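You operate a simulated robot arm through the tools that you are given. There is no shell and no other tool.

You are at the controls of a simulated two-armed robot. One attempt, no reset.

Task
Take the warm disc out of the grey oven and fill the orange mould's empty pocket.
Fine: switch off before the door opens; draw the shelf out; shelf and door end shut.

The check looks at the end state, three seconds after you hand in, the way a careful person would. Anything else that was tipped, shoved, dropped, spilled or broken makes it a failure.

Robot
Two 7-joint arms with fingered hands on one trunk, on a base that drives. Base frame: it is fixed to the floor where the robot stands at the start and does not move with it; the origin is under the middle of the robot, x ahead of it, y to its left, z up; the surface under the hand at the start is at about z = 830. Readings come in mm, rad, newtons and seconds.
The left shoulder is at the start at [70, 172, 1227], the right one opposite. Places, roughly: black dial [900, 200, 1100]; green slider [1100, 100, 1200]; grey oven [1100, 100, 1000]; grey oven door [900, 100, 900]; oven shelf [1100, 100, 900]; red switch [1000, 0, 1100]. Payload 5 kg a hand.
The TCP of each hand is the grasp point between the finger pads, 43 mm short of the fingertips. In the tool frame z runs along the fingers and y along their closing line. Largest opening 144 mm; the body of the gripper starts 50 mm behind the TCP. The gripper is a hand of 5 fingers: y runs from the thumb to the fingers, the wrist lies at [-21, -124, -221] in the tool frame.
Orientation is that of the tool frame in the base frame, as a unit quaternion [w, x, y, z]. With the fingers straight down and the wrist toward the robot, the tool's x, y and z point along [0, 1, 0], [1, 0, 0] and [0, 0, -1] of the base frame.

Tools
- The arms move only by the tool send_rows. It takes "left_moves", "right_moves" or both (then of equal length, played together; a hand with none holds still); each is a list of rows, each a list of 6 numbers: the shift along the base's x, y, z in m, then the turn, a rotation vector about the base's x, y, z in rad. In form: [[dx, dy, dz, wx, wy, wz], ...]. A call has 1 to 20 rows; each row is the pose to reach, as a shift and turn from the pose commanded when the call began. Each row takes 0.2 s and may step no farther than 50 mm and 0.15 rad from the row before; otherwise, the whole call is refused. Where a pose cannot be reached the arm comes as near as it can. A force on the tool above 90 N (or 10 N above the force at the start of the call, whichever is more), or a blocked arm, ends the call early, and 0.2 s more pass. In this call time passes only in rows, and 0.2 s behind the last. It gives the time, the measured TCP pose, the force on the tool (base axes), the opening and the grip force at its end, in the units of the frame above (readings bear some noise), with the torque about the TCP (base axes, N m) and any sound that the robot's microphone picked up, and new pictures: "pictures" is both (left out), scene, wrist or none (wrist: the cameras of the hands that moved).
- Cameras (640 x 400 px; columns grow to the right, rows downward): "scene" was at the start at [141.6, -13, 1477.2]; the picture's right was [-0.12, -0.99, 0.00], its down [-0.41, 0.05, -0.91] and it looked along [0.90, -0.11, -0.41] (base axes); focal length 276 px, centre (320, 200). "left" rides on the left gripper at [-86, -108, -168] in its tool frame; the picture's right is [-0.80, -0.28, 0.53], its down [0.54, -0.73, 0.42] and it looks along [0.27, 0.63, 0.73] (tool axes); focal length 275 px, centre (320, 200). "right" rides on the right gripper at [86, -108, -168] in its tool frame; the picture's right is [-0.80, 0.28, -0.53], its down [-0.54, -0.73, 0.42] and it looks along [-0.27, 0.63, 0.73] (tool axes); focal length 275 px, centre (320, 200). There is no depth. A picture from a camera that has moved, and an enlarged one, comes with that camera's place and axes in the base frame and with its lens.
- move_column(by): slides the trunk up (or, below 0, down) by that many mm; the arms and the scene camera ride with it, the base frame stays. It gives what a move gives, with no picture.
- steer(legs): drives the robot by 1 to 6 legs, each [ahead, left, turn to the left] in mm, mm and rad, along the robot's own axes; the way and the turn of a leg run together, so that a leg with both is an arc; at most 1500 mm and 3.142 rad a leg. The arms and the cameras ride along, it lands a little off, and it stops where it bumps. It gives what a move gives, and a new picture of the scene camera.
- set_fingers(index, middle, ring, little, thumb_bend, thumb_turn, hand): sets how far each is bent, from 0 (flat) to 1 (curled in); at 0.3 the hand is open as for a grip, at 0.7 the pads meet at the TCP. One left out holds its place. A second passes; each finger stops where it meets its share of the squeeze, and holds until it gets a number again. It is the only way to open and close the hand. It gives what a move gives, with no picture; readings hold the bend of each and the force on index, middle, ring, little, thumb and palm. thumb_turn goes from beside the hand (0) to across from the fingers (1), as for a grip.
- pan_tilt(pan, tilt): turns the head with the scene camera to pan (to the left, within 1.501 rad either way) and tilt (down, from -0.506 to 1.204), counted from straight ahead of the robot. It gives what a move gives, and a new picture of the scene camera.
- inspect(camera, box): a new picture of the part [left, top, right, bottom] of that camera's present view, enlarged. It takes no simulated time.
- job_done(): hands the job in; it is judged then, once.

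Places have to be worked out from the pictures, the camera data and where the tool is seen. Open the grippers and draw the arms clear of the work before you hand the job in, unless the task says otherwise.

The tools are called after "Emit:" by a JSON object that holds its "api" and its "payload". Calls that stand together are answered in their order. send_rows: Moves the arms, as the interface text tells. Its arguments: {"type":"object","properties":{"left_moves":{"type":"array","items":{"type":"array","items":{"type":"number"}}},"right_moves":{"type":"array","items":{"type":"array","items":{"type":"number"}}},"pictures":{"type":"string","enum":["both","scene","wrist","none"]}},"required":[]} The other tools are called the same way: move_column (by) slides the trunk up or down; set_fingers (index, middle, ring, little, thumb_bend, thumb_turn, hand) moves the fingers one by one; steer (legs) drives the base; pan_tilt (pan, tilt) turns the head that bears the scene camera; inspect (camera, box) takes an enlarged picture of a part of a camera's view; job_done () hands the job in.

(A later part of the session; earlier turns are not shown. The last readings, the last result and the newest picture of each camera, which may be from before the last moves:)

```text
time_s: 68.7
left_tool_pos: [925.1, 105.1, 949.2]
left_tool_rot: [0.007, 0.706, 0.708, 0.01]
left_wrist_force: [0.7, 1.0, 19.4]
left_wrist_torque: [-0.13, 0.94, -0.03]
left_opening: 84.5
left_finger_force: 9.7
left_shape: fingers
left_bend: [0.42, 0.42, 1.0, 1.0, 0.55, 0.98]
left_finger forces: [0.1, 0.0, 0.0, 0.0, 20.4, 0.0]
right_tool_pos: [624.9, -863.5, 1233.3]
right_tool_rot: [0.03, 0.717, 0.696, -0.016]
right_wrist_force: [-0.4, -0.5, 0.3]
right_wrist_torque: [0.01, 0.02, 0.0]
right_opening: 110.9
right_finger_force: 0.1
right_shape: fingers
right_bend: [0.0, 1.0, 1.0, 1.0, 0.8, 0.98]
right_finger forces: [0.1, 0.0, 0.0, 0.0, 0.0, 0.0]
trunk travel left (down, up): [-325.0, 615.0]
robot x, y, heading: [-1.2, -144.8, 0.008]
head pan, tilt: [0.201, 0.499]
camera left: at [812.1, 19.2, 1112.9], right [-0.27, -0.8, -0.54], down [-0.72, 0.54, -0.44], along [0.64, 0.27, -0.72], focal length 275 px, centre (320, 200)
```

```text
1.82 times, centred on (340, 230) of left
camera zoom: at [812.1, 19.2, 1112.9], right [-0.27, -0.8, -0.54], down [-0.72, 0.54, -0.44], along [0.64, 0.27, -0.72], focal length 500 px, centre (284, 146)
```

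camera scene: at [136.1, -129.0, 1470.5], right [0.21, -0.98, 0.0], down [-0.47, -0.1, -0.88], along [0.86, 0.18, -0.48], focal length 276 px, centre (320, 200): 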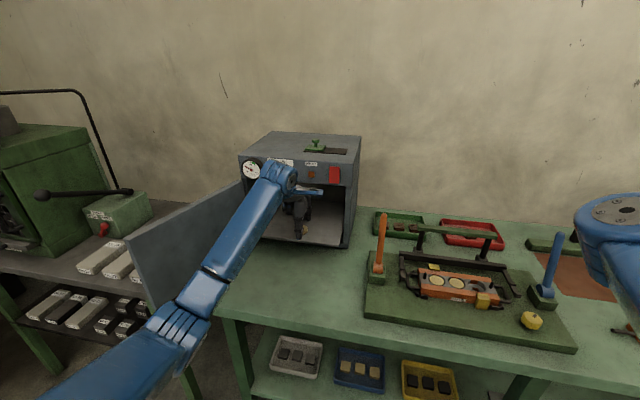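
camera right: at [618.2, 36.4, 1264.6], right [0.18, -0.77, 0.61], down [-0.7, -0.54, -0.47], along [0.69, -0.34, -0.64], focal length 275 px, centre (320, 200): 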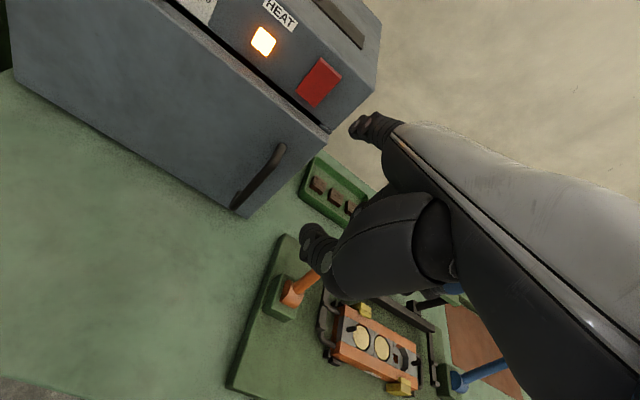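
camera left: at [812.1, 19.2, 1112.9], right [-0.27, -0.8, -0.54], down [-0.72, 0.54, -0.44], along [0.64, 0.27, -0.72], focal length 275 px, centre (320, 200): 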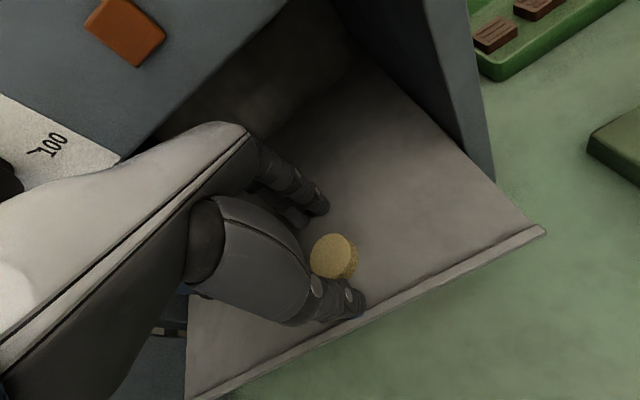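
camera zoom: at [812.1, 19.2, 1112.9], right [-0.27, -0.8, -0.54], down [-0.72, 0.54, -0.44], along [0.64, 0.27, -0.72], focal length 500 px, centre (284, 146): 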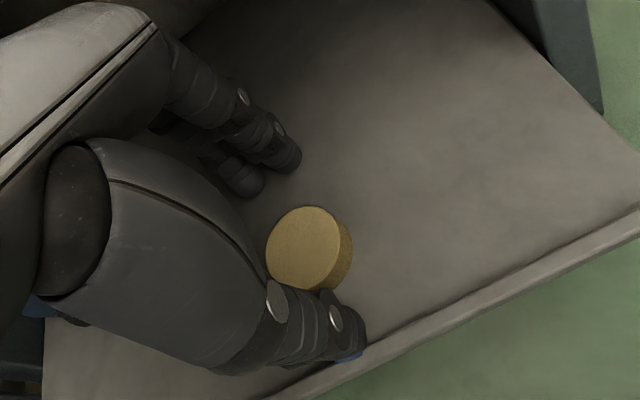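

The thumb is pressing the plate at 20 N. I'll drag it outward slowly by about 55 mm.

Emit:
{"api": "send_rows", "payload": {"left_moves": [[-0.005, 0, 0, 0, 0, 0], [-0.013, 0, 0, 0, 0, 0], [-0.023, 0, 0, 0, 0, 0], [-0.033, 0, 0, 0, 0, 0], [-0.043, 0, 0, 0, 0, 0], [-0.051, 0, 0, 0, 0, 0], [-0.055, 0, 0, 0, 0, 0]], "pictures": "both"}}

Emit:
{"api": "inspect", "payload": {"camera": "left", "box": [220, 120, 460, 340]}}

Emit:
{"api": "inspect", "payload": {"camera": "scene", "box": [230, 170, 350, 260]}}

```text
time_s: 70.3
left_tool_pos: [869.5, 104.1, 948.9]
left_tool_rot: [0.008, 0.706, 0.708, 0.01]
left_wrist_force: [1.6, 1.3, 38.3]
left_wrist_torque: [-0.34, 1.61, -0.05]
left_opening: 81.7
left_finger_force: 19.7
left_shape: fingers
left_bend: [0.42, 0.42, 1.0, 1.0, 0.57, 0.98]
left_finger forces: [0.0, 0.1, 0.0, 0.0, 39.2, 0.0]
right_tool_pos: [625.0, -863.6, 1231.8]
right_tool_rot: [0.03, 0.718, 0.695, -0.016]
right_wrist_force: [-0.5, -0.3, -0.6]
right_wrist_torque: [-0.01, -0.01, 0.02]
right_opening: 110.5
right_finger_force: 0.0
right_shape: fingers
right_bend: [0.0, 1.0, 1.0, 1.0, 0.8, 0.98]
right_finger forces: [0.0, 0.1, 0.0, 0.0, 0.0, 0.0]
trunk travel left (down, up): [-325.0, 615.0]
robot x, y, heading: [-1.2, -146.8, 0.005]
head pan, tilt: [0.201, 0.499]
camera scene: at [131.7, -129.5, 1471.1], right [0.21, -0.98, 0.0], down [-0.47, -0.1, -0.88], along [0.86, 0.18, -0.48], focal length 276 px, centre (320, 200)
camera left: at [756.2, 18.7, 1112.7], right [-0.27, -0.8, -0.54], down [-0.72, 0.54, -0.44], along [0.64, 0.27, -0.72], focal length 275 px, centre (320, 200)
```

scene: 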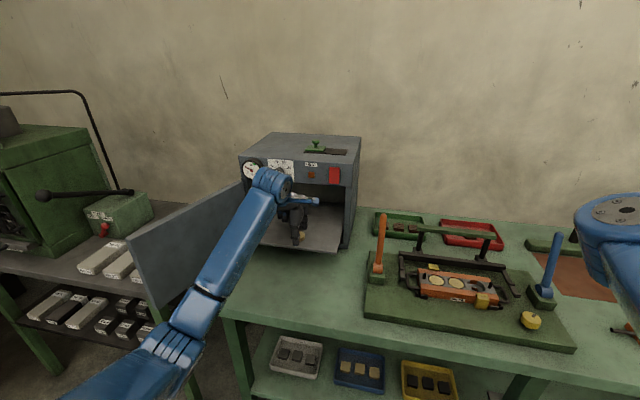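
left: 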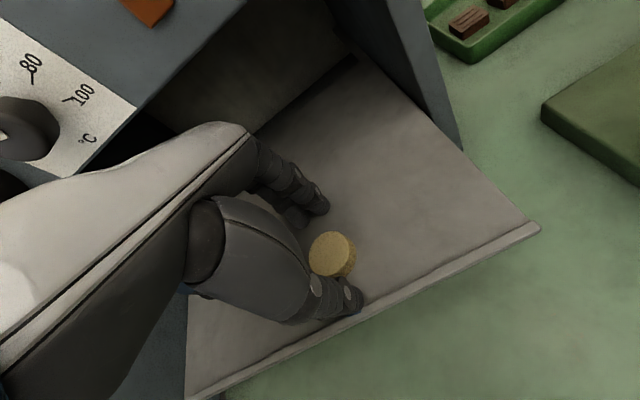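

```text
1.82 times, centred on (340, 230) of left
camera zoom: at [756.2, 18.7, 1112.7], right [-0.27, -0.8, -0.54], down [-0.72, 0.54, -0.44], along [0.64, 0.27, -0.72], focal length 500 px, centre (284, 146)
```

zoom: 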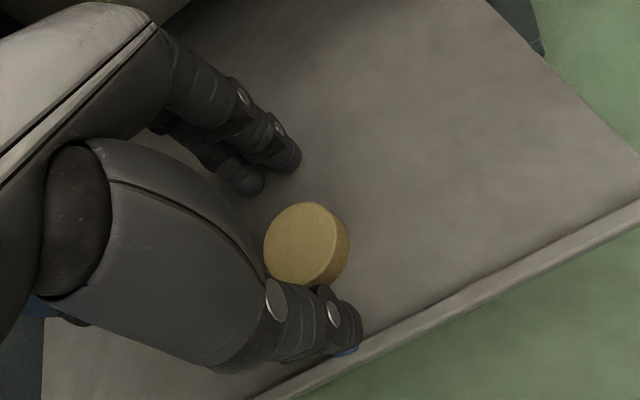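

```text
4.44 times, centred on (290, 215) of scene
camera zoom: at [131.7, -129.5, 1471.1], right [0.21, -0.98, 0.0], down [-0.47, -0.1, -0.88], along [0.86, 0.18, -0.48], focal length 1224 px, centre (453, 133)
```

zoom: 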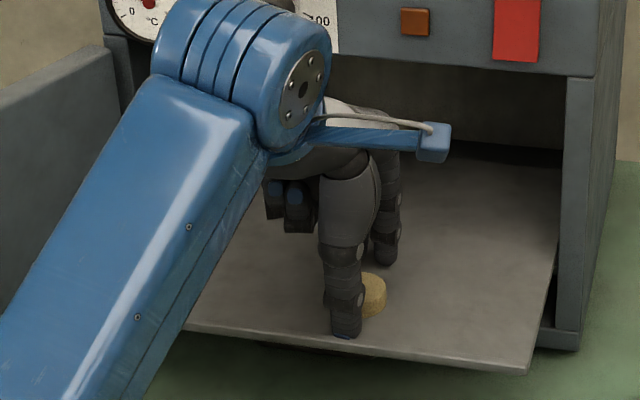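

The shelf is out about 160 mm now and the disc sits at about (876, 103), well clear of the panel. I'll raise the hand off the plate and close on the disc.

Emit:
{"api": "send_rows", "payload": {"left_moves": [[0.002, -0.001, 0.005, 0, 0, 0], [0.004, -0.001, 0.0095, 0, 0, 0]], "pictures": "none"}}

Emit:
{"api": "set_fingers", "payload": {"hand": "left", "index": 0.5, "middle": 0.5, "thumb_bend": 0.64}}

Emit:
{"api": "inspect", "payload": {"camera": "left", "box": [220, 120, 460, 340]}}

Emit:
{"api": "inspect", "payload": {"camera": "scene", "box": [270, 195, 330, 245]}}

```text
time_s: 70.9
left_tool_pos: [873.6, 105.5, 949.3]
left_tool_rot: [0.002, 0.706, 0.708, 0.006]
left_wrist_force: [-0.8, 0.2, 1.9]
left_wrist_torque: [0.01, 0.07, -0.01]
left_opening: 85.2
left_finger_force: 1.1
left_shape: fingers
left_bend: [0.42, 0.42, 1.0, 1.0, 0.55, 0.98]
left_finger forces: [0.1, 0.9, 0.0, 0.2, 1.6, 0.0]
right_tool_pos: [626.0, -863.5, 1230.6]
right_tool_rot: [0.028, 0.717, 0.696, -0.017]
right_wrist_force: [0.6, -0.1, 0.1]
right_wrist_torque: [0.01, -0.02, 0.01]
right_opening: 110.5
right_finger_force: 0.0
right_shape: fingers
right_bend: [0.0, 1.0, 1.0, 1.0, 0.8, 0.98]
right_finger forces: [0.0, 0.0, 0.1, 0.1, 0.0, 0.1]
trunk travel left (down, up): [-325.0, 615.0]
robot x, y, heading: [-2.4, -143.4, 0.01]
head pan, tilt: [0.201, 0.499]
```

```text
time_s: 71.9
left_tool_pos: [874.7, 103.8, 953.5]
left_tool_rot: [0.005, 0.707, 0.708, 0.009]
left_wrist_force: [-0.9, -0.4, -0.3]
left_wrist_torque: [0.01, -0.05, 0.02]
left_opening: 54.4
left_finger_force: 0.1
left_shape: fingers
left_bend: [0.5, 0.5, 1.0, 1.0, 0.64, 0.98]
left_finger forces: [0.0, 0.0, 0.1, 0.1, 0.0, 0.1]
right_tool_pos: [627.1, -862.9, 1232.4]
right_tool_rot: [0.028, 0.718, 0.696, -0.017]
right_wrist_force: [0.0, -0.1, -0.9]
right_wrist_torque: [0.01, -0.02, 0.01]
right_opening: 110.4
right_finger_force: 0.1
right_shape: fingers
right_bend: [0.0, 1.0, 1.0, 1.0, 0.8, 0.98]
right_finger forces: [0.0, 0.0, 0.0, 0.1, 0.0, 0.0]
trunk travel left (down, up): [-325.0, 615.0]
robot x, y, heading: [-1.0, -146.7, 0.008]
head pan, tilt: [0.201, 0.499]
```

```text
1.82 times, centred on (340, 230) of left
camera zoom: at [763.6, 18.8, 1117.3], right [-0.27, -0.8, -0.54], down [-0.72, 0.54, -0.43], along [0.64, 0.27, -0.72], focal length 500 px, centre (284, 146)
```

zoom: 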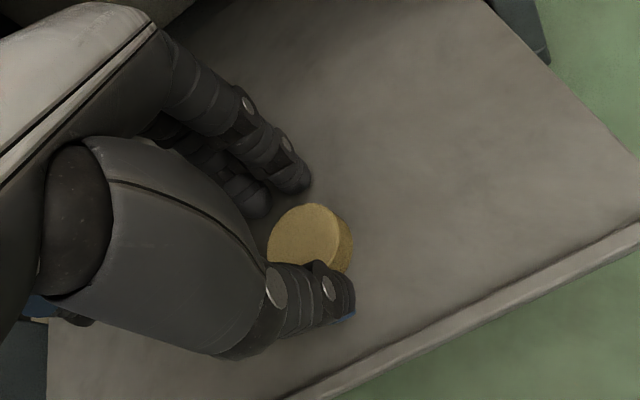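

```text
8.00 times, centred on (300, 220) of scene
camera zoom: at [136.1, -128.2, 1470.5], right [0.21, -0.98, 0.0], down [-0.47, -0.1, -0.88], along [0.86, 0.18, -0.48], focal length 2204 px, centre (480, 40)
```

zoom: 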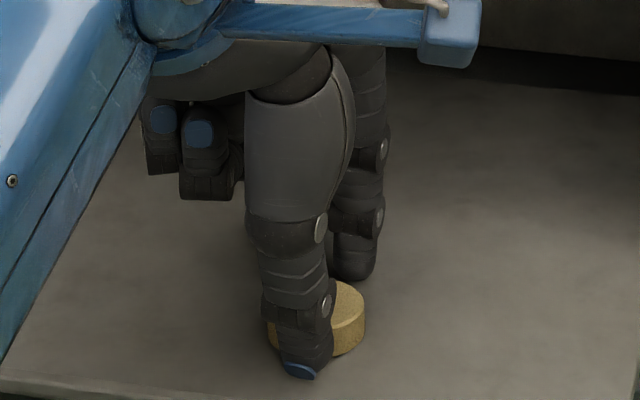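

The thumb pad is already touching the disc and the fingers have about 12 mm to go. I'll close the fingers onto it.

Emit:
{"api": "set_fingers", "payload": {"hand": "left", "index": 0.58, "middle": 0.58, "thumb_bend": 0.67}}

Emit:
{"api": "inspect", "payload": {"camera": "left", "box": [220, 120, 460, 340]}}

Emit:
{"api": "inspect", "payload": {"camera": "scene", "box": [270, 195, 330, 245]}}

```text
time_s: 72.9
left_tool_pos: [875.2, 106.0, 953.1]
left_tool_rot: [0.006, 0.706, 0.708, 0.008]
left_wrist_force: [-0.4, -0.3, 0.0]
left_wrist_torque: [0.03, 0.0, -0.02]
left_opening: 43.1
left_finger_force: 2.3
left_shape: fingers
left_bend: [0.55, 0.57, 1.0, 1.0, 0.65, 0.97]
left_finger forces: [2.4, 0.2, 0.0, 0.0, 2.6, 0.1]
right_tool_pos: [626.7, -862.5, 1231.3]
right_tool_rot: [0.028, 0.717, 0.696, -0.017]
right_wrist_force: [0.7, 0.2, -0.6]
right_wrist_torque: [0.0, -0.01, -0.01]
right_opening: 110.3
right_finger_force: 0.1
right_shape: fingers
right_bend: [0.0, 1.0, 1.0, 1.0, 0.8, 0.98]
right_finger forces: [0.0, 0.0, 0.0, 0.0, 0.1, 0.0]
trunk travel left (down, up): [-325.0, 615.0]
robot x, y, heading: [-4.5, -146.7, 0.007]
head pan, tilt: [0.201, 0.499]
```

```text
1.82 times, centred on (340, 230) of left
camera zoom: at [763.6, 18.8, 1117.4], right [-0.27, -0.8, -0.54], down [-0.72, 0.54, -0.43], along [0.64, 0.27, -0.72], focal length 500 px, centre (284, 146)
```

zoom: 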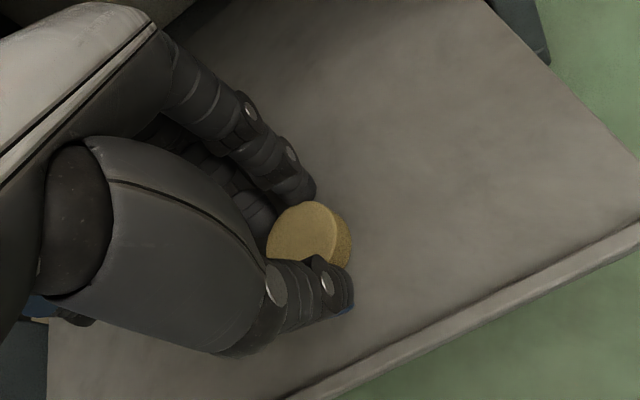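

```text
8.00 times, centred on (300, 220) of scene
camera zoom: at [136.2, -128.2, 1470.5], right [0.21, -0.98, 0.0], down [-0.47, -0.1, -0.88], along [0.86, 0.18, -0.48], focal length 2204 px, centre (480, 40)
```

zoom: 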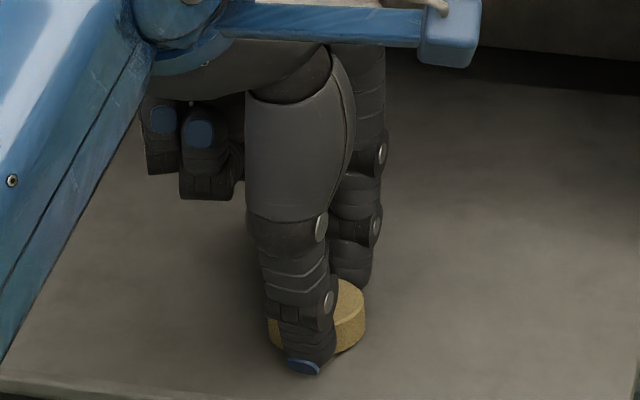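

Light contact on index and thumb, with the opening at 43 mm matching the disc. I'll squeeze a bit more so the middle finger engages too.

Emit:
{"api": "set_fingers", "payload": {"hand": "left", "index": 0.61, "middle": 0.64, "thumb_bend": 0.71}}

Emit:
{"api": "inspect", "payload": {"camera": "left", "box": [220, 120, 460, 340]}}

Emit:
{"api": "inspect", "payload": {"camera": "scene", "box": [270, 195, 330, 245]}}

```text
time_s: 73.9
left_tool_pos: [875.3, 105.8, 952.1]
left_tool_rot: [0.006, 0.706, 0.708, 0.008]
left_wrist_force: [0.3, 0.1, -0.1]
left_wrist_torque: [0.0, -0.01, 0.02]
left_opening: 41.7
left_finger_force: 9.5
left_shape: fingers
left_bend: [0.56, 0.61, 1.0, 1.0, 0.65, 0.97]
left_finger forces: [4.5, 4.5, 0.0, 0.0, 10.0, 0.0]
right_tool_pos: [626.9, -862.7, 1230.8]
right_tool_rot: [0.029, 0.717, 0.696, -0.017]
right_wrist_force: [-0.5, 0.3, -0.1]
right_wrist_torque: [-0.02, -0.01, -0.01]
right_opening: 110.8
right_finger_force: 0.0
right_shape: fingers
right_bend: [0.0, 1.0, 1.0, 1.0, 0.8, 0.98]
right_finger forces: [0.1, 0.0, 0.0, 0.0, 0.0, 0.0]
trunk travel left (down, up): [-325.0, 615.0]
robot x, y, heading: [-1.2, -148.4, 0.004]
head pan, tilt: [0.201, 0.499]
```

```text
1.82 times, centred on (340, 230) of left
camera zoom: at [763.6, 18.8, 1117.4], right [-0.27, -0.8, -0.54], down [-0.72, 0.54, -0.43], along [0.64, 0.27, -0.72], focal length 500 px, centre (284, 146)
```

zoom: 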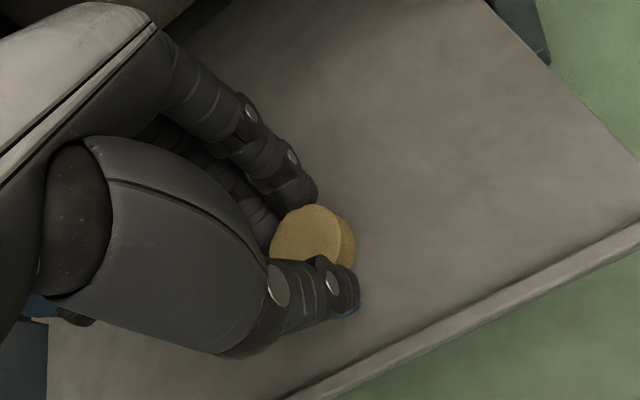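

```text
8.00 times, centred on (300, 220) of scene
camera zoom: at [136.2, -128.2, 1470.5], right [0.21, -0.98, 0.0], down [-0.47, -0.1, -0.88], along [0.86, 0.18, -0.48], focal length 2204 px, centre (480, 40)
```

zoom: 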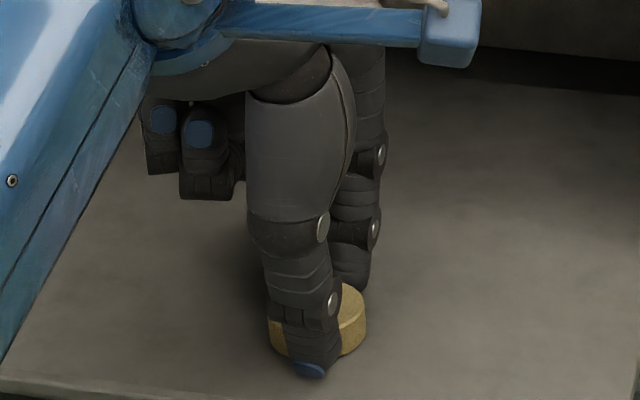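

It's now a balanced three-point grip: 4.5 N each on index and middle, 10 N on the thumb. I'll lift gently 15 mm and check the disc comes up level.

Emit:
{"api": "send_rows", "payload": {"left_moves": [[0.0, 0.0, 0.004, 0, 0, 0], [0.0, 0.0, 0.009, 0, 0, 0], [0.0, 0.0, 0.015, 0, 0, 0]], "pictures": "wrist"}}

Emit:
{"api": "inspect", "payload": {"camera": "left", "box": [240, 150, 420, 310]}}

Emit:
{"api": "inspect", "payload": {"camera": "scene", "box": [270, 195, 330, 245]}}

```text
time_s: 74.7
left_tool_pos: [874.5, 106.1, 969.0]
left_tool_rot: [0.007, 0.706, 0.708, 0.008]
left_wrist_force: [-0.7, 0.1, -0.4]
left_wrist_torque: [-0.06, 0.0, 0.04]
left_opening: 41.4
left_finger_force: 9.4
left_shape: fingers
left_bend: [0.56, 0.61, 1.0, 1.0, 0.65, 0.97]
left_finger forces: [4.6, 4.5, 0.1, 0.1, 10.1, 0.0]
right_tool_pos: [628.1, -862.5, 1232.0]
right_tool_rot: [0.028, 0.718, 0.696, -0.017]
right_wrist_force: [-1.0, 0.6, -0.7]
right_wrist_torque: [-0.02, 0.0, -0.01]
right_opening: 110.5
right_finger_force: 0.0
right_shape: fingers
right_bend: [0.0, 1.0, 1.0, 1.0, 0.8, 0.98]
right_finger forces: [0.1, 0.0, 0.0, 0.1, 0.0, 0.0]
trunk travel left (down, up): [-325.0, 615.0]
robot x, y, heading: [-2.6, -143.7, 0.008]
head pan, tilt: [0.201, 0.499]
camera left: at [763.2, 19.2, 1133.3], right [-0.27, -0.8, -0.54], down [-0.72, 0.54, -0.43], along [0.64, 0.27, -0.72], focal length 275 px, centre (320, 200)
```

left: 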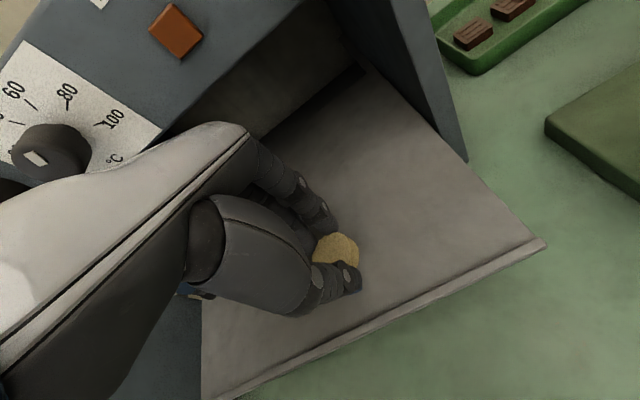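

```text
2.50 times, centred on (330, 230) of left
camera zoom: at [763.2, 19.2, 1133.3], right [-0.27, -0.8, -0.54], down [-0.72, 0.54, -0.43], along [0.64, 0.27, -0.72], focal length 688 px, centre (295, 125)
```

zoom: 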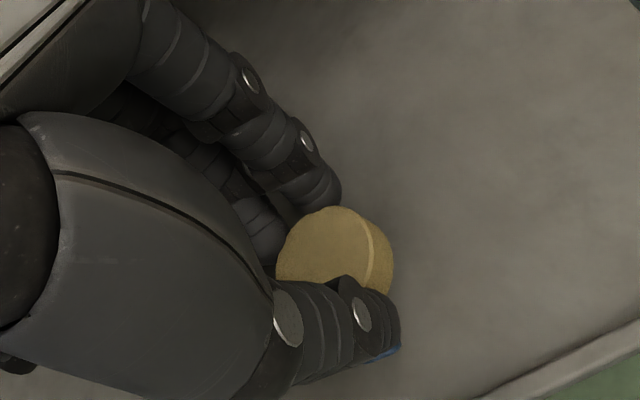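

```text
8.00 times, centred on (300, 220) of scene
camera zoom: at [136.1, -128.2, 1470.5], right [0.21, -0.98, 0.0], down [-0.47, -0.1, -0.88], along [0.86, 0.18, -0.48], focal length 2204 px, centre (480, 40)
```

zoom: 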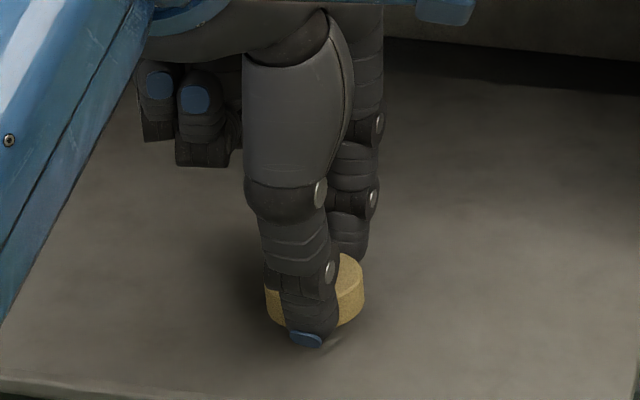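

The disc is in the grip and off the shelf. I'll zoom in tighter to check whether it hangs level and how far it extends below the fingertips.

Emit:
{"api": "inspect", "payload": {"camera": "scene", "box": [285, 215, 315, 240]}}

Emit:
{"api": "inspect", "payload": {"camera": "left", "box": [290, 200, 380, 300]}}

```text
16.00 times, centred on (300, 228) of scene
camera zoom: at [136.1, -128.2, 1470.5], right [0.21, -0.98, 0.0], down [-0.47, -0.1, -0.88], along [0.86, 0.18, -0.48], focal length 4408 px, centre (640, -240)
```

zoom: 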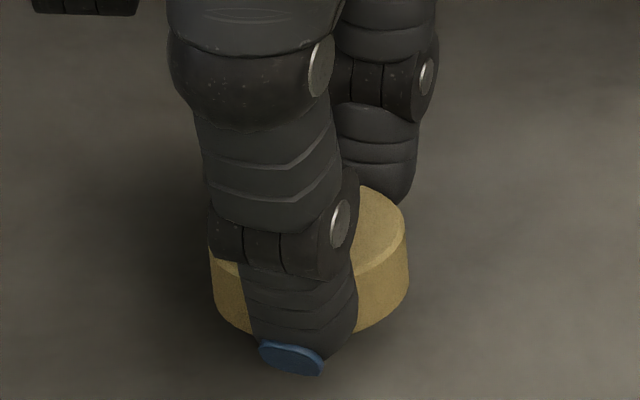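

```text
4.00 times, centred on (335, 250) of left
camera zoom: at [763.2, 19.2, 1133.3], right [-0.27, -0.8, -0.54], down [-0.72, 0.54, -0.43], along [0.64, 0.27, -0.72], focal length 1101 px, centre (260, 0)
```

zoom: 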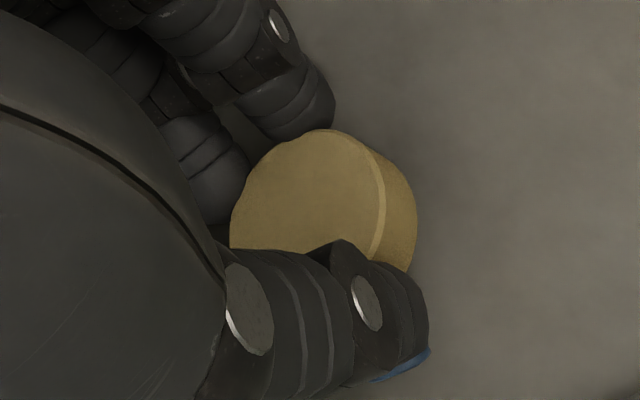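

The grip is sound, but the thumb tip reaches about level with the disc's bottom. Before deciding how to hold it for insertion, I'll look closely at the mould pocket's geometry.

Emit:
{"api": "inspect", "payload": {"camera": "scene", "box": [410, 260, 510, 315]}}

Emit:
{"api": "inspect", "payload": {"camera": "scene", "box": [460, 268, 505, 300]}}

```text
6.40 times, centred on (460, 288) of scene
camera zoom: at [136.1, -128.2, 1470.5], right [0.21, -0.98, 0.0], down [-0.47, -0.1, -0.88], along [0.86, 0.18, -0.48], focal length 1763 px, centre (-576, -360)
```

zoom: 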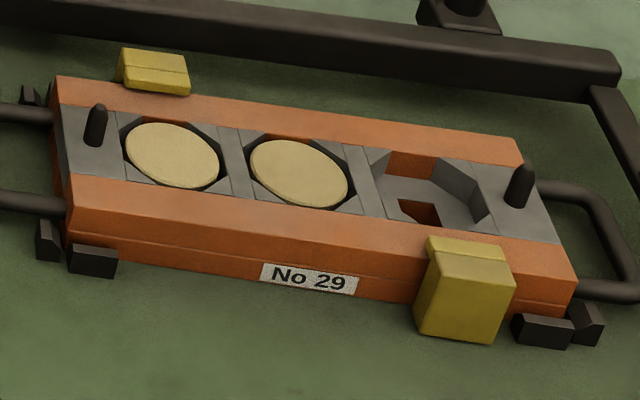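

```text
12.50 times, centred on (482, 284) of scene
camera zoom: at [136.1, -128.2, 1470.5], right [0.21, -0.98, 0.0], down [-0.47, -0.1, -0.88], along [0.86, 0.18, -0.48], focal length 3444 px, centre (-1711, -850)
```

zoom: 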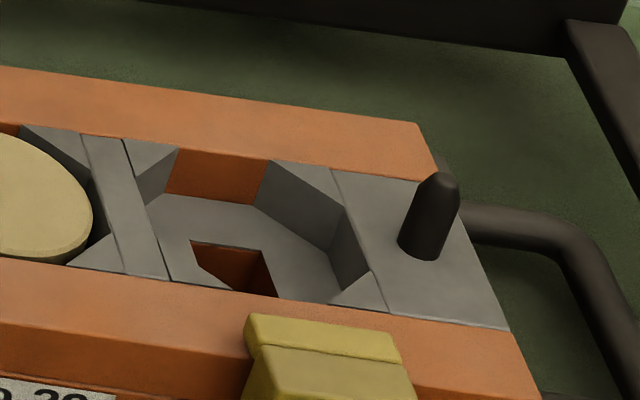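

Rail and insert tops are flush and the pocket is about one disc thick, so I want the disc protruding below the fingertips. The clip in front of the pocket and the pin to its right mean I should place with the hand yawed −45°. First I'll set the disc back down, shift the grip up 5 mm and regrasp.

Emit:
{"api": "send_rows", "payload": {"left_moves": [[0.0, 0.0, -0.006, 0, 0, 0], [0.0, 0.0, -0.012, 0, 0, 0], [0.0, 0.0, -0.015, 0, 0, 0]], "pictures": "none"}}

Emit:
{"api": "set_fingers", "payload": {"hand": "left", "index": 0.52, "middle": 0.54, "thumb_bend": 0.62}}

Emit:
{"api": "send_rows", "payload": {"left_moves": [[0.0, 0.0, 0.003, 0, 0, 0], [0.0, 0.0, 0.006, 0, 0, 0]], "pictures": "wrist"}}

Emit:
{"api": "inspect", "payload": {"camera": "scene", "box": [280, 210, 320, 240]}}

```text
time_s: 75.5
left_tool_pos: [874.9, 105.8, 953.2]
left_tool_rot: [0.005, 0.705, 0.709, 0.007]
left_wrist_force: [-0.1, 0.0, -0.8]
left_wrist_torque: [-0.03, -0.01, 0.0]
left_opening: 41.4
left_finger_force: 9.6
left_shape: fingers
left_bend: [0.56, 0.61, 1.0, 1.0, 0.65, 0.97]
left_finger forces: [4.7, 4.6, 0.0, 0.0, 10.1, 0.0]
right_tool_pos: [628.0, -862.4, 1231.6]
right_tool_rot: [0.029, 0.718, 0.696, -0.018]
right_wrist_force: [0.0, -0.3, -0.9]
right_wrist_torque: [0.0, 0.0, 0.03]
right_opening: 110.8
right_finger_force: 0.0
right_shape: fingers
right_bend: [0.0, 1.0, 1.0, 1.0, 0.8, 0.98]
right_finger forces: [0.1, 0.0, 0.0, 0.0, 0.0, 0.0]
trunk travel left (down, up): [-325.0, 615.0]
robot x, y, heading: [-2.7, -148.8, 0.009]
head pan, tilt: [0.201, 0.499]
```

```text
time_s: 76.5
left_tool_pos: [875.8, 105.8, 951.9]
left_tool_rot: [0.005, 0.706, 0.709, 0.007]
left_wrist_force: [-0.5, -0.7, -0.4]
left_wrist_torque: [0.0, -0.03, -0.01]
left_opening: 53.2
left_finger_force: 0.1
left_shape: fingers
left_bend: [0.52, 0.54, 1.0, 1.0, 0.62, 0.97]
left_finger forces: [0.0, 0.1, 0.0, 0.1, 0.1, 0.0]
right_tool_pos: [628.0, -861.8, 1232.1]
right_tool_rot: [0.029, 0.717, 0.696, -0.017]
right_wrist_force: [-0.1, 0.2, -0.8]
right_wrist_torque: [-0.01, 0.0, 0.02]
right_opening: 110.7
right_finger_force: 0.1
right_shape: fingers
right_bend: [0.0, 1.0, 1.0, 1.0, 0.8, 0.98]
right_finger forces: [0.0, 0.0, 0.0, 0.0, 0.1, 0.0]
trunk travel left (down, up): [-325.0, 615.0]
robot x, y, heading: [-4.0, -141.9, 0.006]
head pan, tilt: [0.201, 0.499]
```

```text
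time_s: 77.1
left_tool_pos: [873.5, 105.9, 959.5]
left_tool_rot: [0.005, 0.705, 0.709, 0.008]
left_wrist_force: [0.0, -0.2, -0.4]
left_wrist_torque: [0.03, -0.03, 0.01]
left_opening: 53.2
left_finger_force: 0.0
left_shape: fingers
left_bend: [0.52, 0.54, 1.0, 1.0, 0.62, 0.97]
left_finger forces: [0.1, 0.0, 0.1, 0.1, 0.0, 0.0]
right_tool_pos: [627.3, -862.5, 1230.8]
right_tool_rot: [0.029, 0.717, 0.696, -0.018]
right_wrist_force: [1.1, 0.6, -0.1]
right_wrist_torque: [0.02, 0.02, 0.02]
right_opening: 110.5
right_finger_force: 0.0
right_shape: fingers
right_bend: [0.0, 1.0, 1.0, 1.0, 0.8, 0.98]
right_finger forces: [0.1, 0.0, 0.1, 0.1, 0.0, 0.0]
trunk travel left (down, up): [-325.0, 615.0]
robot x, y, heading: [-1.0, -142.7, 0.011]
head pan, tilt: [0.201, 0.499]
camera left: at [763.3, 18.7, 1123.6], right [-0.27, -0.8, -0.54], down [-0.72, 0.54, -0.44], along [0.64, 0.27, -0.72], focal length 275 px, centre (320, 200)
```

left: 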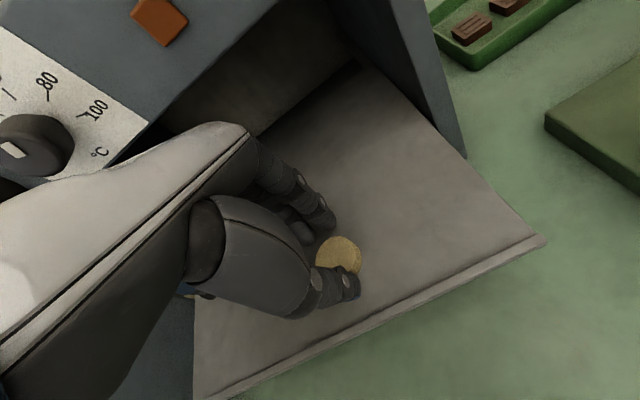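

```text
13.33 times, centred on (300, 225) of scene
camera zoom: at [136.1, -128.2, 1470.5], right [0.21, -0.98, 0.0], down [-0.47, -0.1, -0.88], along [0.86, 0.18, -0.48], focal length 3674 px, centre (587, -133)
```

zoom: 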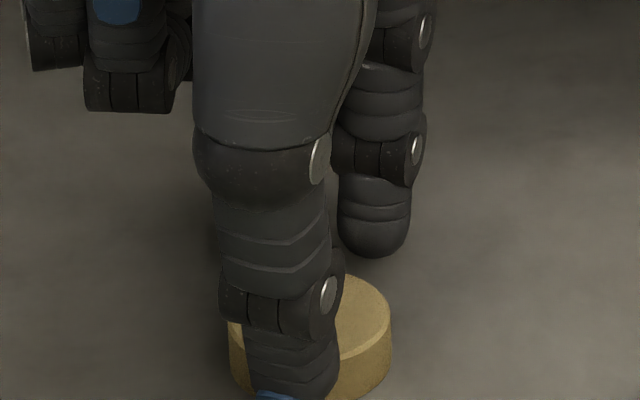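

The index tip would only overlap the disc's top by about 2 mm at this height. I'll pitch the hand 0.16 rad to level finger and thumb tips, compensating in x, then grip.

Emit:
{"api": "send_rows", "payload": {"left_moves": [[0.003, -0.002, 0.0, 0, 0.08, 0], [0.0065, -0.003, -0.001, 0, 0.16, 0], [0.0065, -0.003, -0.003, 0, 0.16, 0]], "pictures": "wrist"}}

Emit:
{"api": "inspect", "payload": {"camera": "scene", "box": [280, 210, 320, 240]}}

Emit:
{"api": "inspect", "payload": {"camera": "left", "box": [290, 190, 390, 310]}}

```text
time_s: 77.9
left_tool_pos: [880.8, 101.6, 957.0]
left_tool_rot: [-0.051, 0.704, 0.707, -0.049]
left_wrist_force: [-0.6, 0.0, 0.2]
left_wrist_torque: [-0.02, -0.04, 0.02]
left_opening: 53.5
left_finger_force: 0.0
left_shape: fingers
left_bend: [0.52, 0.54, 1.0, 1.0, 0.62, 0.97]
left_finger forces: [0.0, 0.1, 0.0, 0.1, 0.0, 0.1]
right_tool_pos: [627.0, -862.3, 1232.0]
right_tool_rot: [0.029, 0.717, 0.696, -0.018]
right_wrist_force: [-1.1, 0.5, 1.3]
right_wrist_torque: [0.0, 0.01, -0.02]
right_opening: 110.6
right_finger_force: 0.1
right_shape: fingers
right_bend: [0.0, 1.0, 1.0, 1.0, 0.8, 0.98]
right_finger forces: [0.1, 0.1, 0.0, 0.0, 0.0, 0.0]
trunk travel left (down, up): [-325.0, 615.0]
robot x, y, heading: [-2.1, -141.2, 0.008]
head pan, tilt: [0.201, 0.499]
camera left: at [797.2, 15.3, 1136.6], right [-0.35, -0.8, -0.49], down [-0.78, 0.54, -0.31], along [0.52, 0.27, -0.81], focal length 275 px, centre (320, 200)
```

left: 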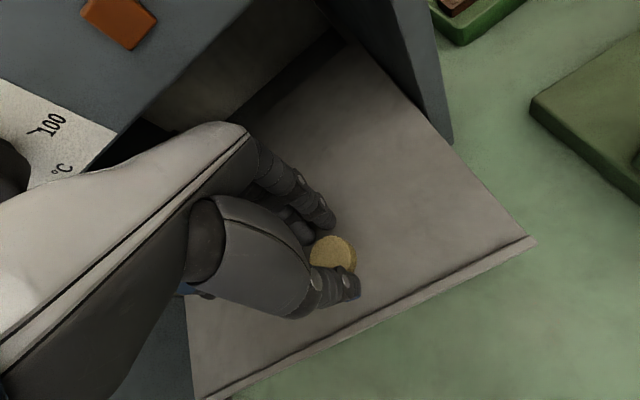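

```text
13.33 times, centred on (300, 225) of scene
camera zoom: at [135.7, -127.9, 1470.6], right [0.21, -0.98, 0.0], down [-0.47, -0.1, -0.88], along [0.86, 0.18, -0.48], focal length 3674 px, centre (587, -133)
```

zoom: 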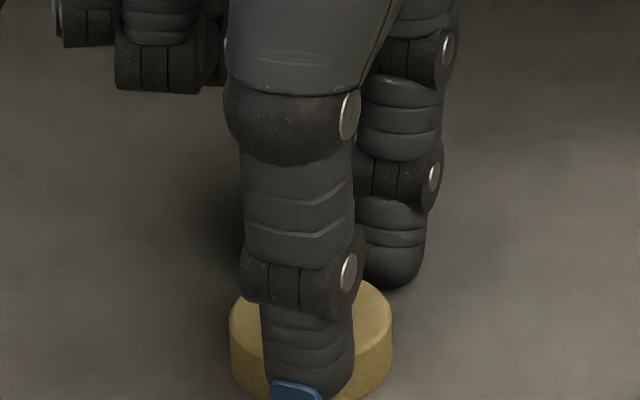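

```text
3.33 times, centred on (340, 250) of left
camera zoom: at [797.2, 15.3, 1136.6], right [-0.35, -0.8, -0.49], down [-0.78, 0.54, -0.31], along [0.52, 0.27, -0.81], focal length 918 px, centre (253, 33)
```

zoom: 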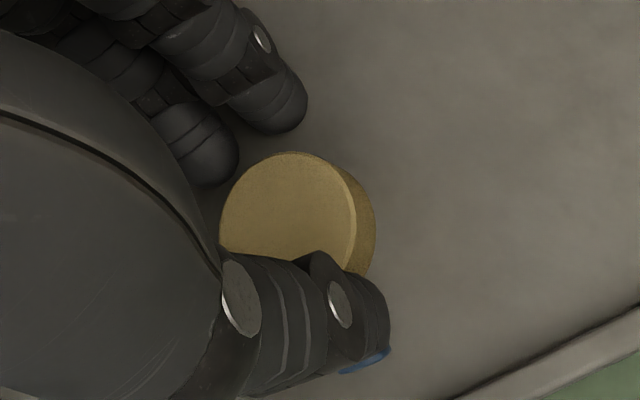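

The tips now sit about 5–7 mm above the disc's bottom edge on both sides. Closing the grip.

Emit:
{"api": "set_fingers", "payload": {"hand": "left", "index": 0.61, "middle": 0.64, "thumb_bend": 0.71}}

Emit:
{"api": "inspect", "payload": {"camera": "scene", "box": [280, 210, 320, 240]}}

Emit:
{"api": "inspect", "payload": {"camera": "left", "box": [290, 190, 390, 310]}}

```text
time_s: 78.9
left_tool_pos: [881.0, 101.0, 956.5]
left_tool_rot: [-0.052, 0.704, 0.706, -0.049]
left_wrist_force: [0.3, 0.1, 2.6]
left_wrist_torque: [-0.02, 0.07, 0.0]
left_opening: 29.8
left_finger_force: 5.1
left_shape: fingers
left_bend: [0.59, 0.62, 1.0, 1.0, 0.69, 0.97]
left_finger forces: [1.7, 3.1, 0.0, 0.1, 5.3, 0.0]
right_tool_pos: [627.1, -863.2, 1231.8]
right_tool_rot: [0.029, 0.717, 0.696, -0.017]
right_wrist_force: [1.0, -0.3, -1.2]
right_wrist_torque: [0.0, 0.01, 0.0]
right_opening: 110.6
right_finger_force: 0.2
right_shape: fingers
right_bend: [0.0, 1.0, 1.0, 1.0, 0.8, 0.98]
right_finger forces: [0.1, 0.0, 0.0, 0.0, 0.0, 0.1]
trunk travel left (down, up): [-325.0, 615.0]
robot x, y, heading: [-0.8, -145.4, 0.006]
head pan, tilt: [0.201, 0.499]
```

```text
13.33 times, centred on (300, 225) of scene
camera zoom: at [135.9, -128.2, 1470.6], right [0.21, -0.98, 0.0], down [-0.47, -0.1, -0.88], along [0.86, 0.18, -0.48], focal length 3674 px, centre (587, -133)
```

zoom: 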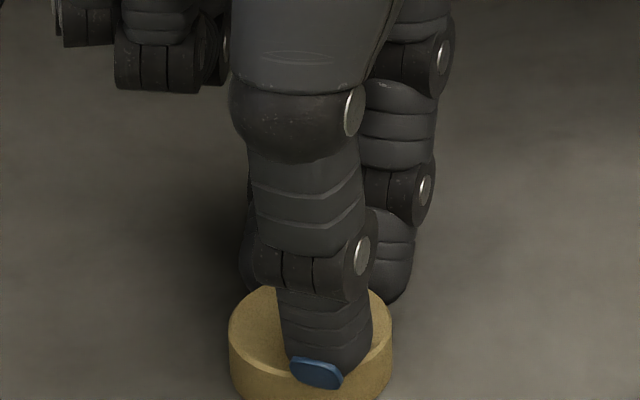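

```text
3.33 times, centred on (340, 250) of left
camera zoom: at [797.2, 15.1, 1136.7], right [-0.35, -0.8, -0.49], down [-0.78, 0.54, -0.31], along [0.52, 0.27, -0.81], focal length 918 px, centre (253, 33)
```

zoom: 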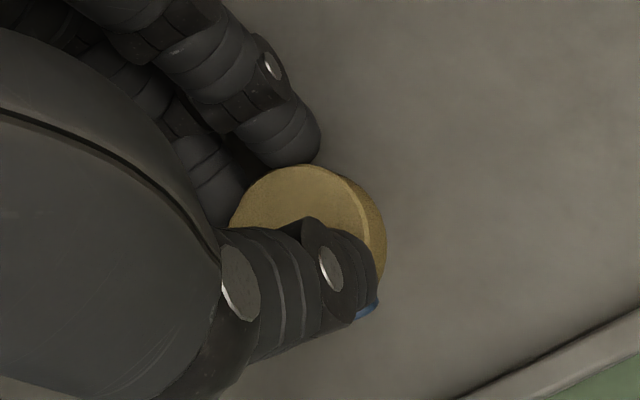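

The thumb slid over the disc's top edge, so it needs to be lower. I'll open up, reduce the pitch slightly and drop 4 mm, then grip again with the thumb near the disc's lower half.

Emit:
{"api": "set_fingers", "payload": {"hand": "left", "index": 0.5, "middle": 0.52, "thumb_bend": 0.58}}

Emit:
{"api": "send_rows", "payload": {"left_moves": [[-0.001, 0.0, -0.002, 0, -0.02, 0], [-0.001, 0.0, -0.0035, 0, -0.04, 0]], "pictures": "wrist"}}

Emit:
{"api": "inspect", "payload": {"camera": "scene", "box": [280, 210, 320, 240]}}

Emit:
{"api": "inspect", "payload": {"camera": "left", "box": [290, 190, 390, 310]}}

```text
time_s: 79.9
left_tool_pos: [880.1, 100.7, 956.8]
left_tool_rot: [-0.051, 0.704, 0.707, -0.049]
left_wrist_force: [0.5, -0.1, -0.1]
left_wrist_torque: [-0.02, -0.01, 0.0]
left_opening: 65.5
left_finger_force: 0.0
left_shape: fingers
left_bend: [0.5, 0.52, 1.0, 1.0, 0.57, 0.97]
left_finger forces: [0.0, 0.1, 0.1, 0.0, 0.0, 0.0]
right_tool_pos: [626.7, -862.1, 1229.8]
right_tool_rot: [0.029, 0.717, 0.696, -0.017]
right_wrist_force: [-0.4, 0.6, 0.8]
right_wrist_torque: [0.03, 0.03, 0.02]
right_opening: 110.6
right_finger_force: 0.1
right_shape: fingers
right_bend: [0.0, 1.0, 1.0, 1.0, 0.8, 0.98]
right_finger forces: [0.1, 0.1, 0.0, 0.1, 0.0, 0.1]
trunk travel left (down, up): [-325.0, 615.0]
robot x, y, heading: [-3.3, -144.5, 0.002]
head pan, tilt: [0.201, 0.499]
```

```text
time_s: 80.5
left_tool_pos: [880.7, 102.1, 953.9]
left_tool_rot: [-0.036, 0.705, 0.708, -0.034]
left_wrist_force: [0.5, 0.4, 5.0]
left_wrist_torque: [0.07, -0.18, -0.04]
left_opening: 65.3
left_finger_force: 2.1
left_shape: fingers
left_bend: [0.5, 0.52, 1.0, 1.0, 0.57, 0.97]
left_finger forces: [0.0, 4.1, 0.0, 0.1, 0.1, 0.0]
right_tool_pos: [626.5, -863.8, 1232.0]
right_tool_rot: [0.028, 0.717, 0.696, -0.018]
right_wrist_force: [0.5, -0.2, -0.4]
right_wrist_torque: [-0.02, 0.02, 0.0]
right_opening: 110.5
right_finger_force: 0.1
right_shape: fingers
right_bend: [0.0, 1.0, 1.0, 1.0, 0.8, 0.98]
right_finger forces: [0.1, 0.1, 0.0, 0.1, 0.1, 0.1]
trunk travel left (down, up): [-325.0, 615.0]
robot x, y, heading: [-2.3, -144.9, 0.008]
head pan, tilt: [0.201, 0.499]
camera left: at [789.0, 15.4, 1130.3], right [-0.33, -0.8, -0.51], down [-0.77, 0.54, -0.35], along [0.55, 0.27, -0.79], focal length 275 px, centre (320, 200)
```

left: 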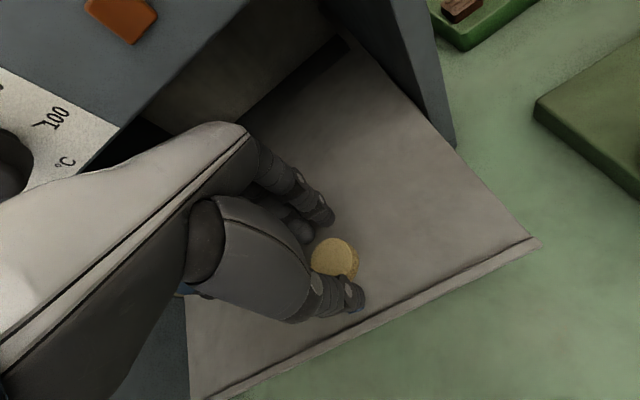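

```text
13.33 times, centred on (300, 225) of scene
camera zoom: at [135.5, -128.2, 1470.7], right [0.21, -0.98, 0.0], down [-0.47, -0.1, -0.88], along [0.86, 0.18, -0.48], focal length 3674 px, centre (587, -133)
```

zoom: 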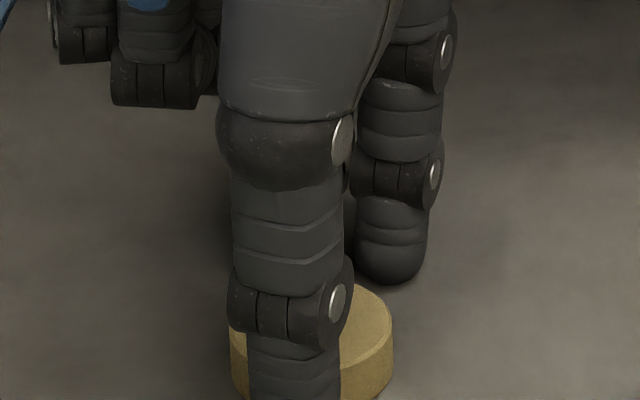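

```text
3.33 times, centred on (340, 250) of left
camera zoom: at [789.0, 15.4, 1130.3], right [-0.33, -0.8, -0.51], down [-0.77, 0.54, -0.35], along [0.55, 0.27, -0.79], focal length 918 px, centre (253, 33)
```

zoom: 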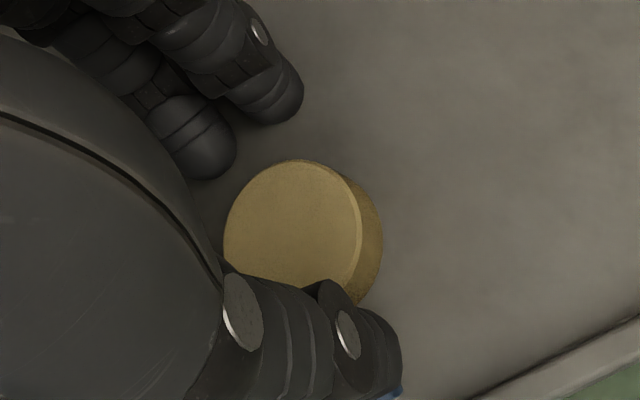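

The middle tip just touches the shelf, so I'll raise 2 mm and close.

Emit:
{"api": "send_rows", "payload": {"left_moves": [[0.0, 0.0, 0.0015, 0, 0, 0]], "pictures": "none"}}

Emit:
{"api": "set_fingers", "payload": {"hand": "left", "index": 0.58, "middle": 0.6, "thumb_bend": 0.65}}

Emit:
{"api": "inspect", "payload": {"camera": "scene", "box": [280, 210, 320, 240]}}

Emit:
{"api": "inspect", "payload": {"camera": "left", "box": [290, 190, 390, 310]}}

```text
time_s: 80.9
left_tool_pos: [879.1, 101.5, 953.6]
left_tool_rot: [-0.037, 0.705, 0.707, -0.034]
left_wrist_force: [0.5, -0.3, 2.2]
left_wrist_torque: [0.05, -0.08, 0.05]
left_opening: 65.7
left_finger_force: 1.8
left_shape: fingers
left_bend: [0.5, 0.52, 1.0, 1.0, 0.57, 0.97]
left_finger forces: [0.1, 2.5, 0.0, 0.1, 0.1, 0.0]
right_tool_pos: [627.4, -863.0, 1232.1]
right_tool_rot: [0.028, 0.717, 0.696, -0.018]
right_wrist_force: [-0.1, 0.3, 0.2]
right_wrist_torque: [0.0, -0.03, -0.04]
right_opening: 110.6
right_finger_force: 0.0
right_shape: fingers
right_bend: [0.0, 1.0, 1.0, 1.0, 0.8, 0.98]
right_finger forces: [0.0, 0.0, 0.0, 0.1, 0.0, 0.0]
trunk travel left (down, up): [-325.0, 615.0]
robot x, y, heading: [-4.6, -146.0, 0.006]
head pan, tilt: [0.201, 0.499]
```

```text
time_s: 81.9
left_tool_pos: [880.6, 102.6, 953.5]
left_tool_rot: [-0.037, 0.705, 0.707, -0.034]
left_wrist_force: [0.4, 0.1, -0.2]
left_wrist_torque: [0.0, 0.04, 0.02]
left_opening: 42.4
left_finger_force: 1.4
left_shape: fingers
left_bend: [0.57, 0.59, 1.0, 1.0, 0.64, 0.97]
left_finger forces: [0.2, 1.4, 0.0, 0.1, 1.5, 0.0]
right_tool_pos: [628.7, -863.5, 1231.0]
right_tool_rot: [0.029, 0.717, 0.696, -0.017]
right_wrist_force: [0.0, -0.5, 0.2]
right_wrist_torque: [-0.01, 0.0, 0.02]
right_opening: 110.7
right_finger_force: 0.1
right_shape: fingers
right_bend: [0.0, 1.0, 1.0, 1.0, 0.8, 0.98]
right_finger forces: [0.0, 0.0, 0.0, 0.0, 0.0, 0.0]
trunk travel left (down, up): [-325.0, 615.0]
robot x, y, heading: [-4.0, -145.4, 0.006]
head pan, tilt: [0.201, 0.499]
```

```text
13.33 times, centred on (300, 225) of scene
camera zoom: at [136.1, -128.2, 1470.5], right [0.21, -0.98, 0.0], down [-0.47, -0.1, -0.88], along [0.86, 0.18, -0.48], focal length 3674 px, centre (587, -133)
```

zoom: 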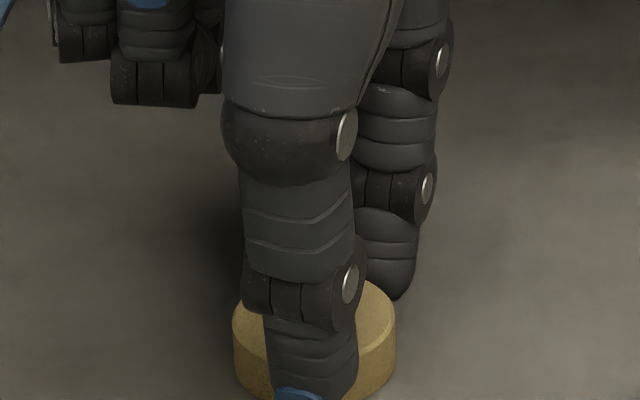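

```text
3.33 times, centred on (340, 250) of left
camera zoom: at [789.4, 15.4, 1130.4], right [-0.33, -0.8, -0.51], down [-0.77, 0.54, -0.35], along [0.55, 0.27, -0.79], focal length 918 px, centre (253, 33)
```

zoom: 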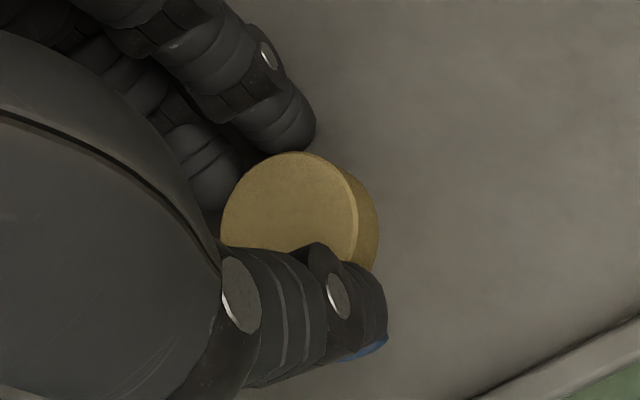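

Contact on thumb and middle at the right opening. I'll firm the grip slightly.

Emit:
{"api": "set_fingers", "payload": {"hand": "left", "index": 0.63, "middle": 0.64, "thumb_bend": 0.69}}

Emit:
{"api": "inspect", "payload": {"camera": "scene", "box": [280, 210, 320, 240]}}

Emit:
{"api": "inspect", "payload": {"camera": "left", "box": [290, 190, 390, 310]}}

```text
time_s: 82.9
left_tool_pos: [879.8, 101.3, 954.4]
left_tool_rot: [-0.037, 0.705, 0.708, -0.035]
left_wrist_force: [0.3, 0.1, 1.7]
left_wrist_torque: [0.0, 0.04, 0.01]
left_opening: 39.0
left_finger_force: 7.6
left_shape: fingers
left_bend: [0.59, 0.62, 1.0, 1.0, 0.64, 0.97]
left_finger forces: [4.0, 3.8, 0.0, 0.0, 6.9, 0.0]
right_tool_pos: [627.1, -863.2, 1231.0]
right_tool_rot: [0.029, 0.717, 0.696, -0.017]
right_wrist_force: [-0.1, 1.0, -0.2]
right_wrist_torque: [0.02, 0.04, 0.02]
right_opening: 110.7
right_finger_force: 0.0
right_shape: fingers
right_bend: [0.0, 1.0, 1.0, 1.0, 0.8, 0.98]
right_finger forces: [0.0, 0.1, 0.0, 0.1, 0.0, 0.0]
trunk travel left (down, up): [-325.0, 615.0]
robot x, y, heading: [1.1, -146.5, 0.005]
head pan, tilt: [0.201, 0.499]
```

```text
13.33 times, centred on (300, 225) of scene
camera zoom: at [136.0, -128.2, 1470.6], right [0.21, -0.98, 0.0], down [-0.47, -0.1, -0.88], along [0.86, 0.18, -0.48], focal length 3674 px, centre (587, -133)
```

zoom: 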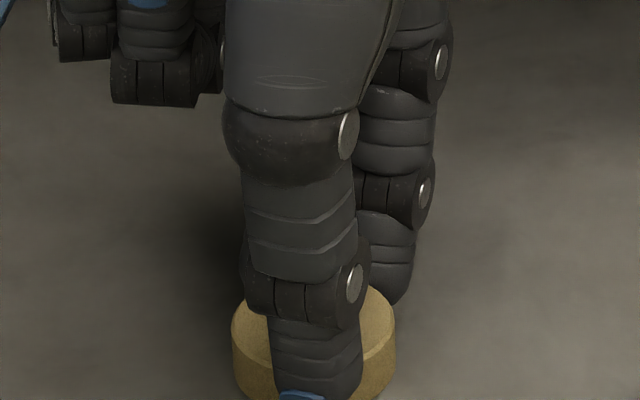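

```text
3.33 times, centred on (340, 250) of left
camera zoom: at [789.3, 15.4, 1130.7], right [-0.33, -0.8, -0.51], down [-0.77, 0.54, -0.35], along [0.55, 0.27, -0.79], focal length 918 px, centre (253, 33)
```

zoom: 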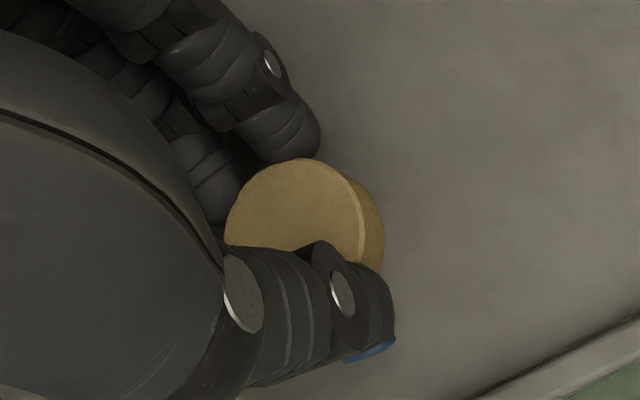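

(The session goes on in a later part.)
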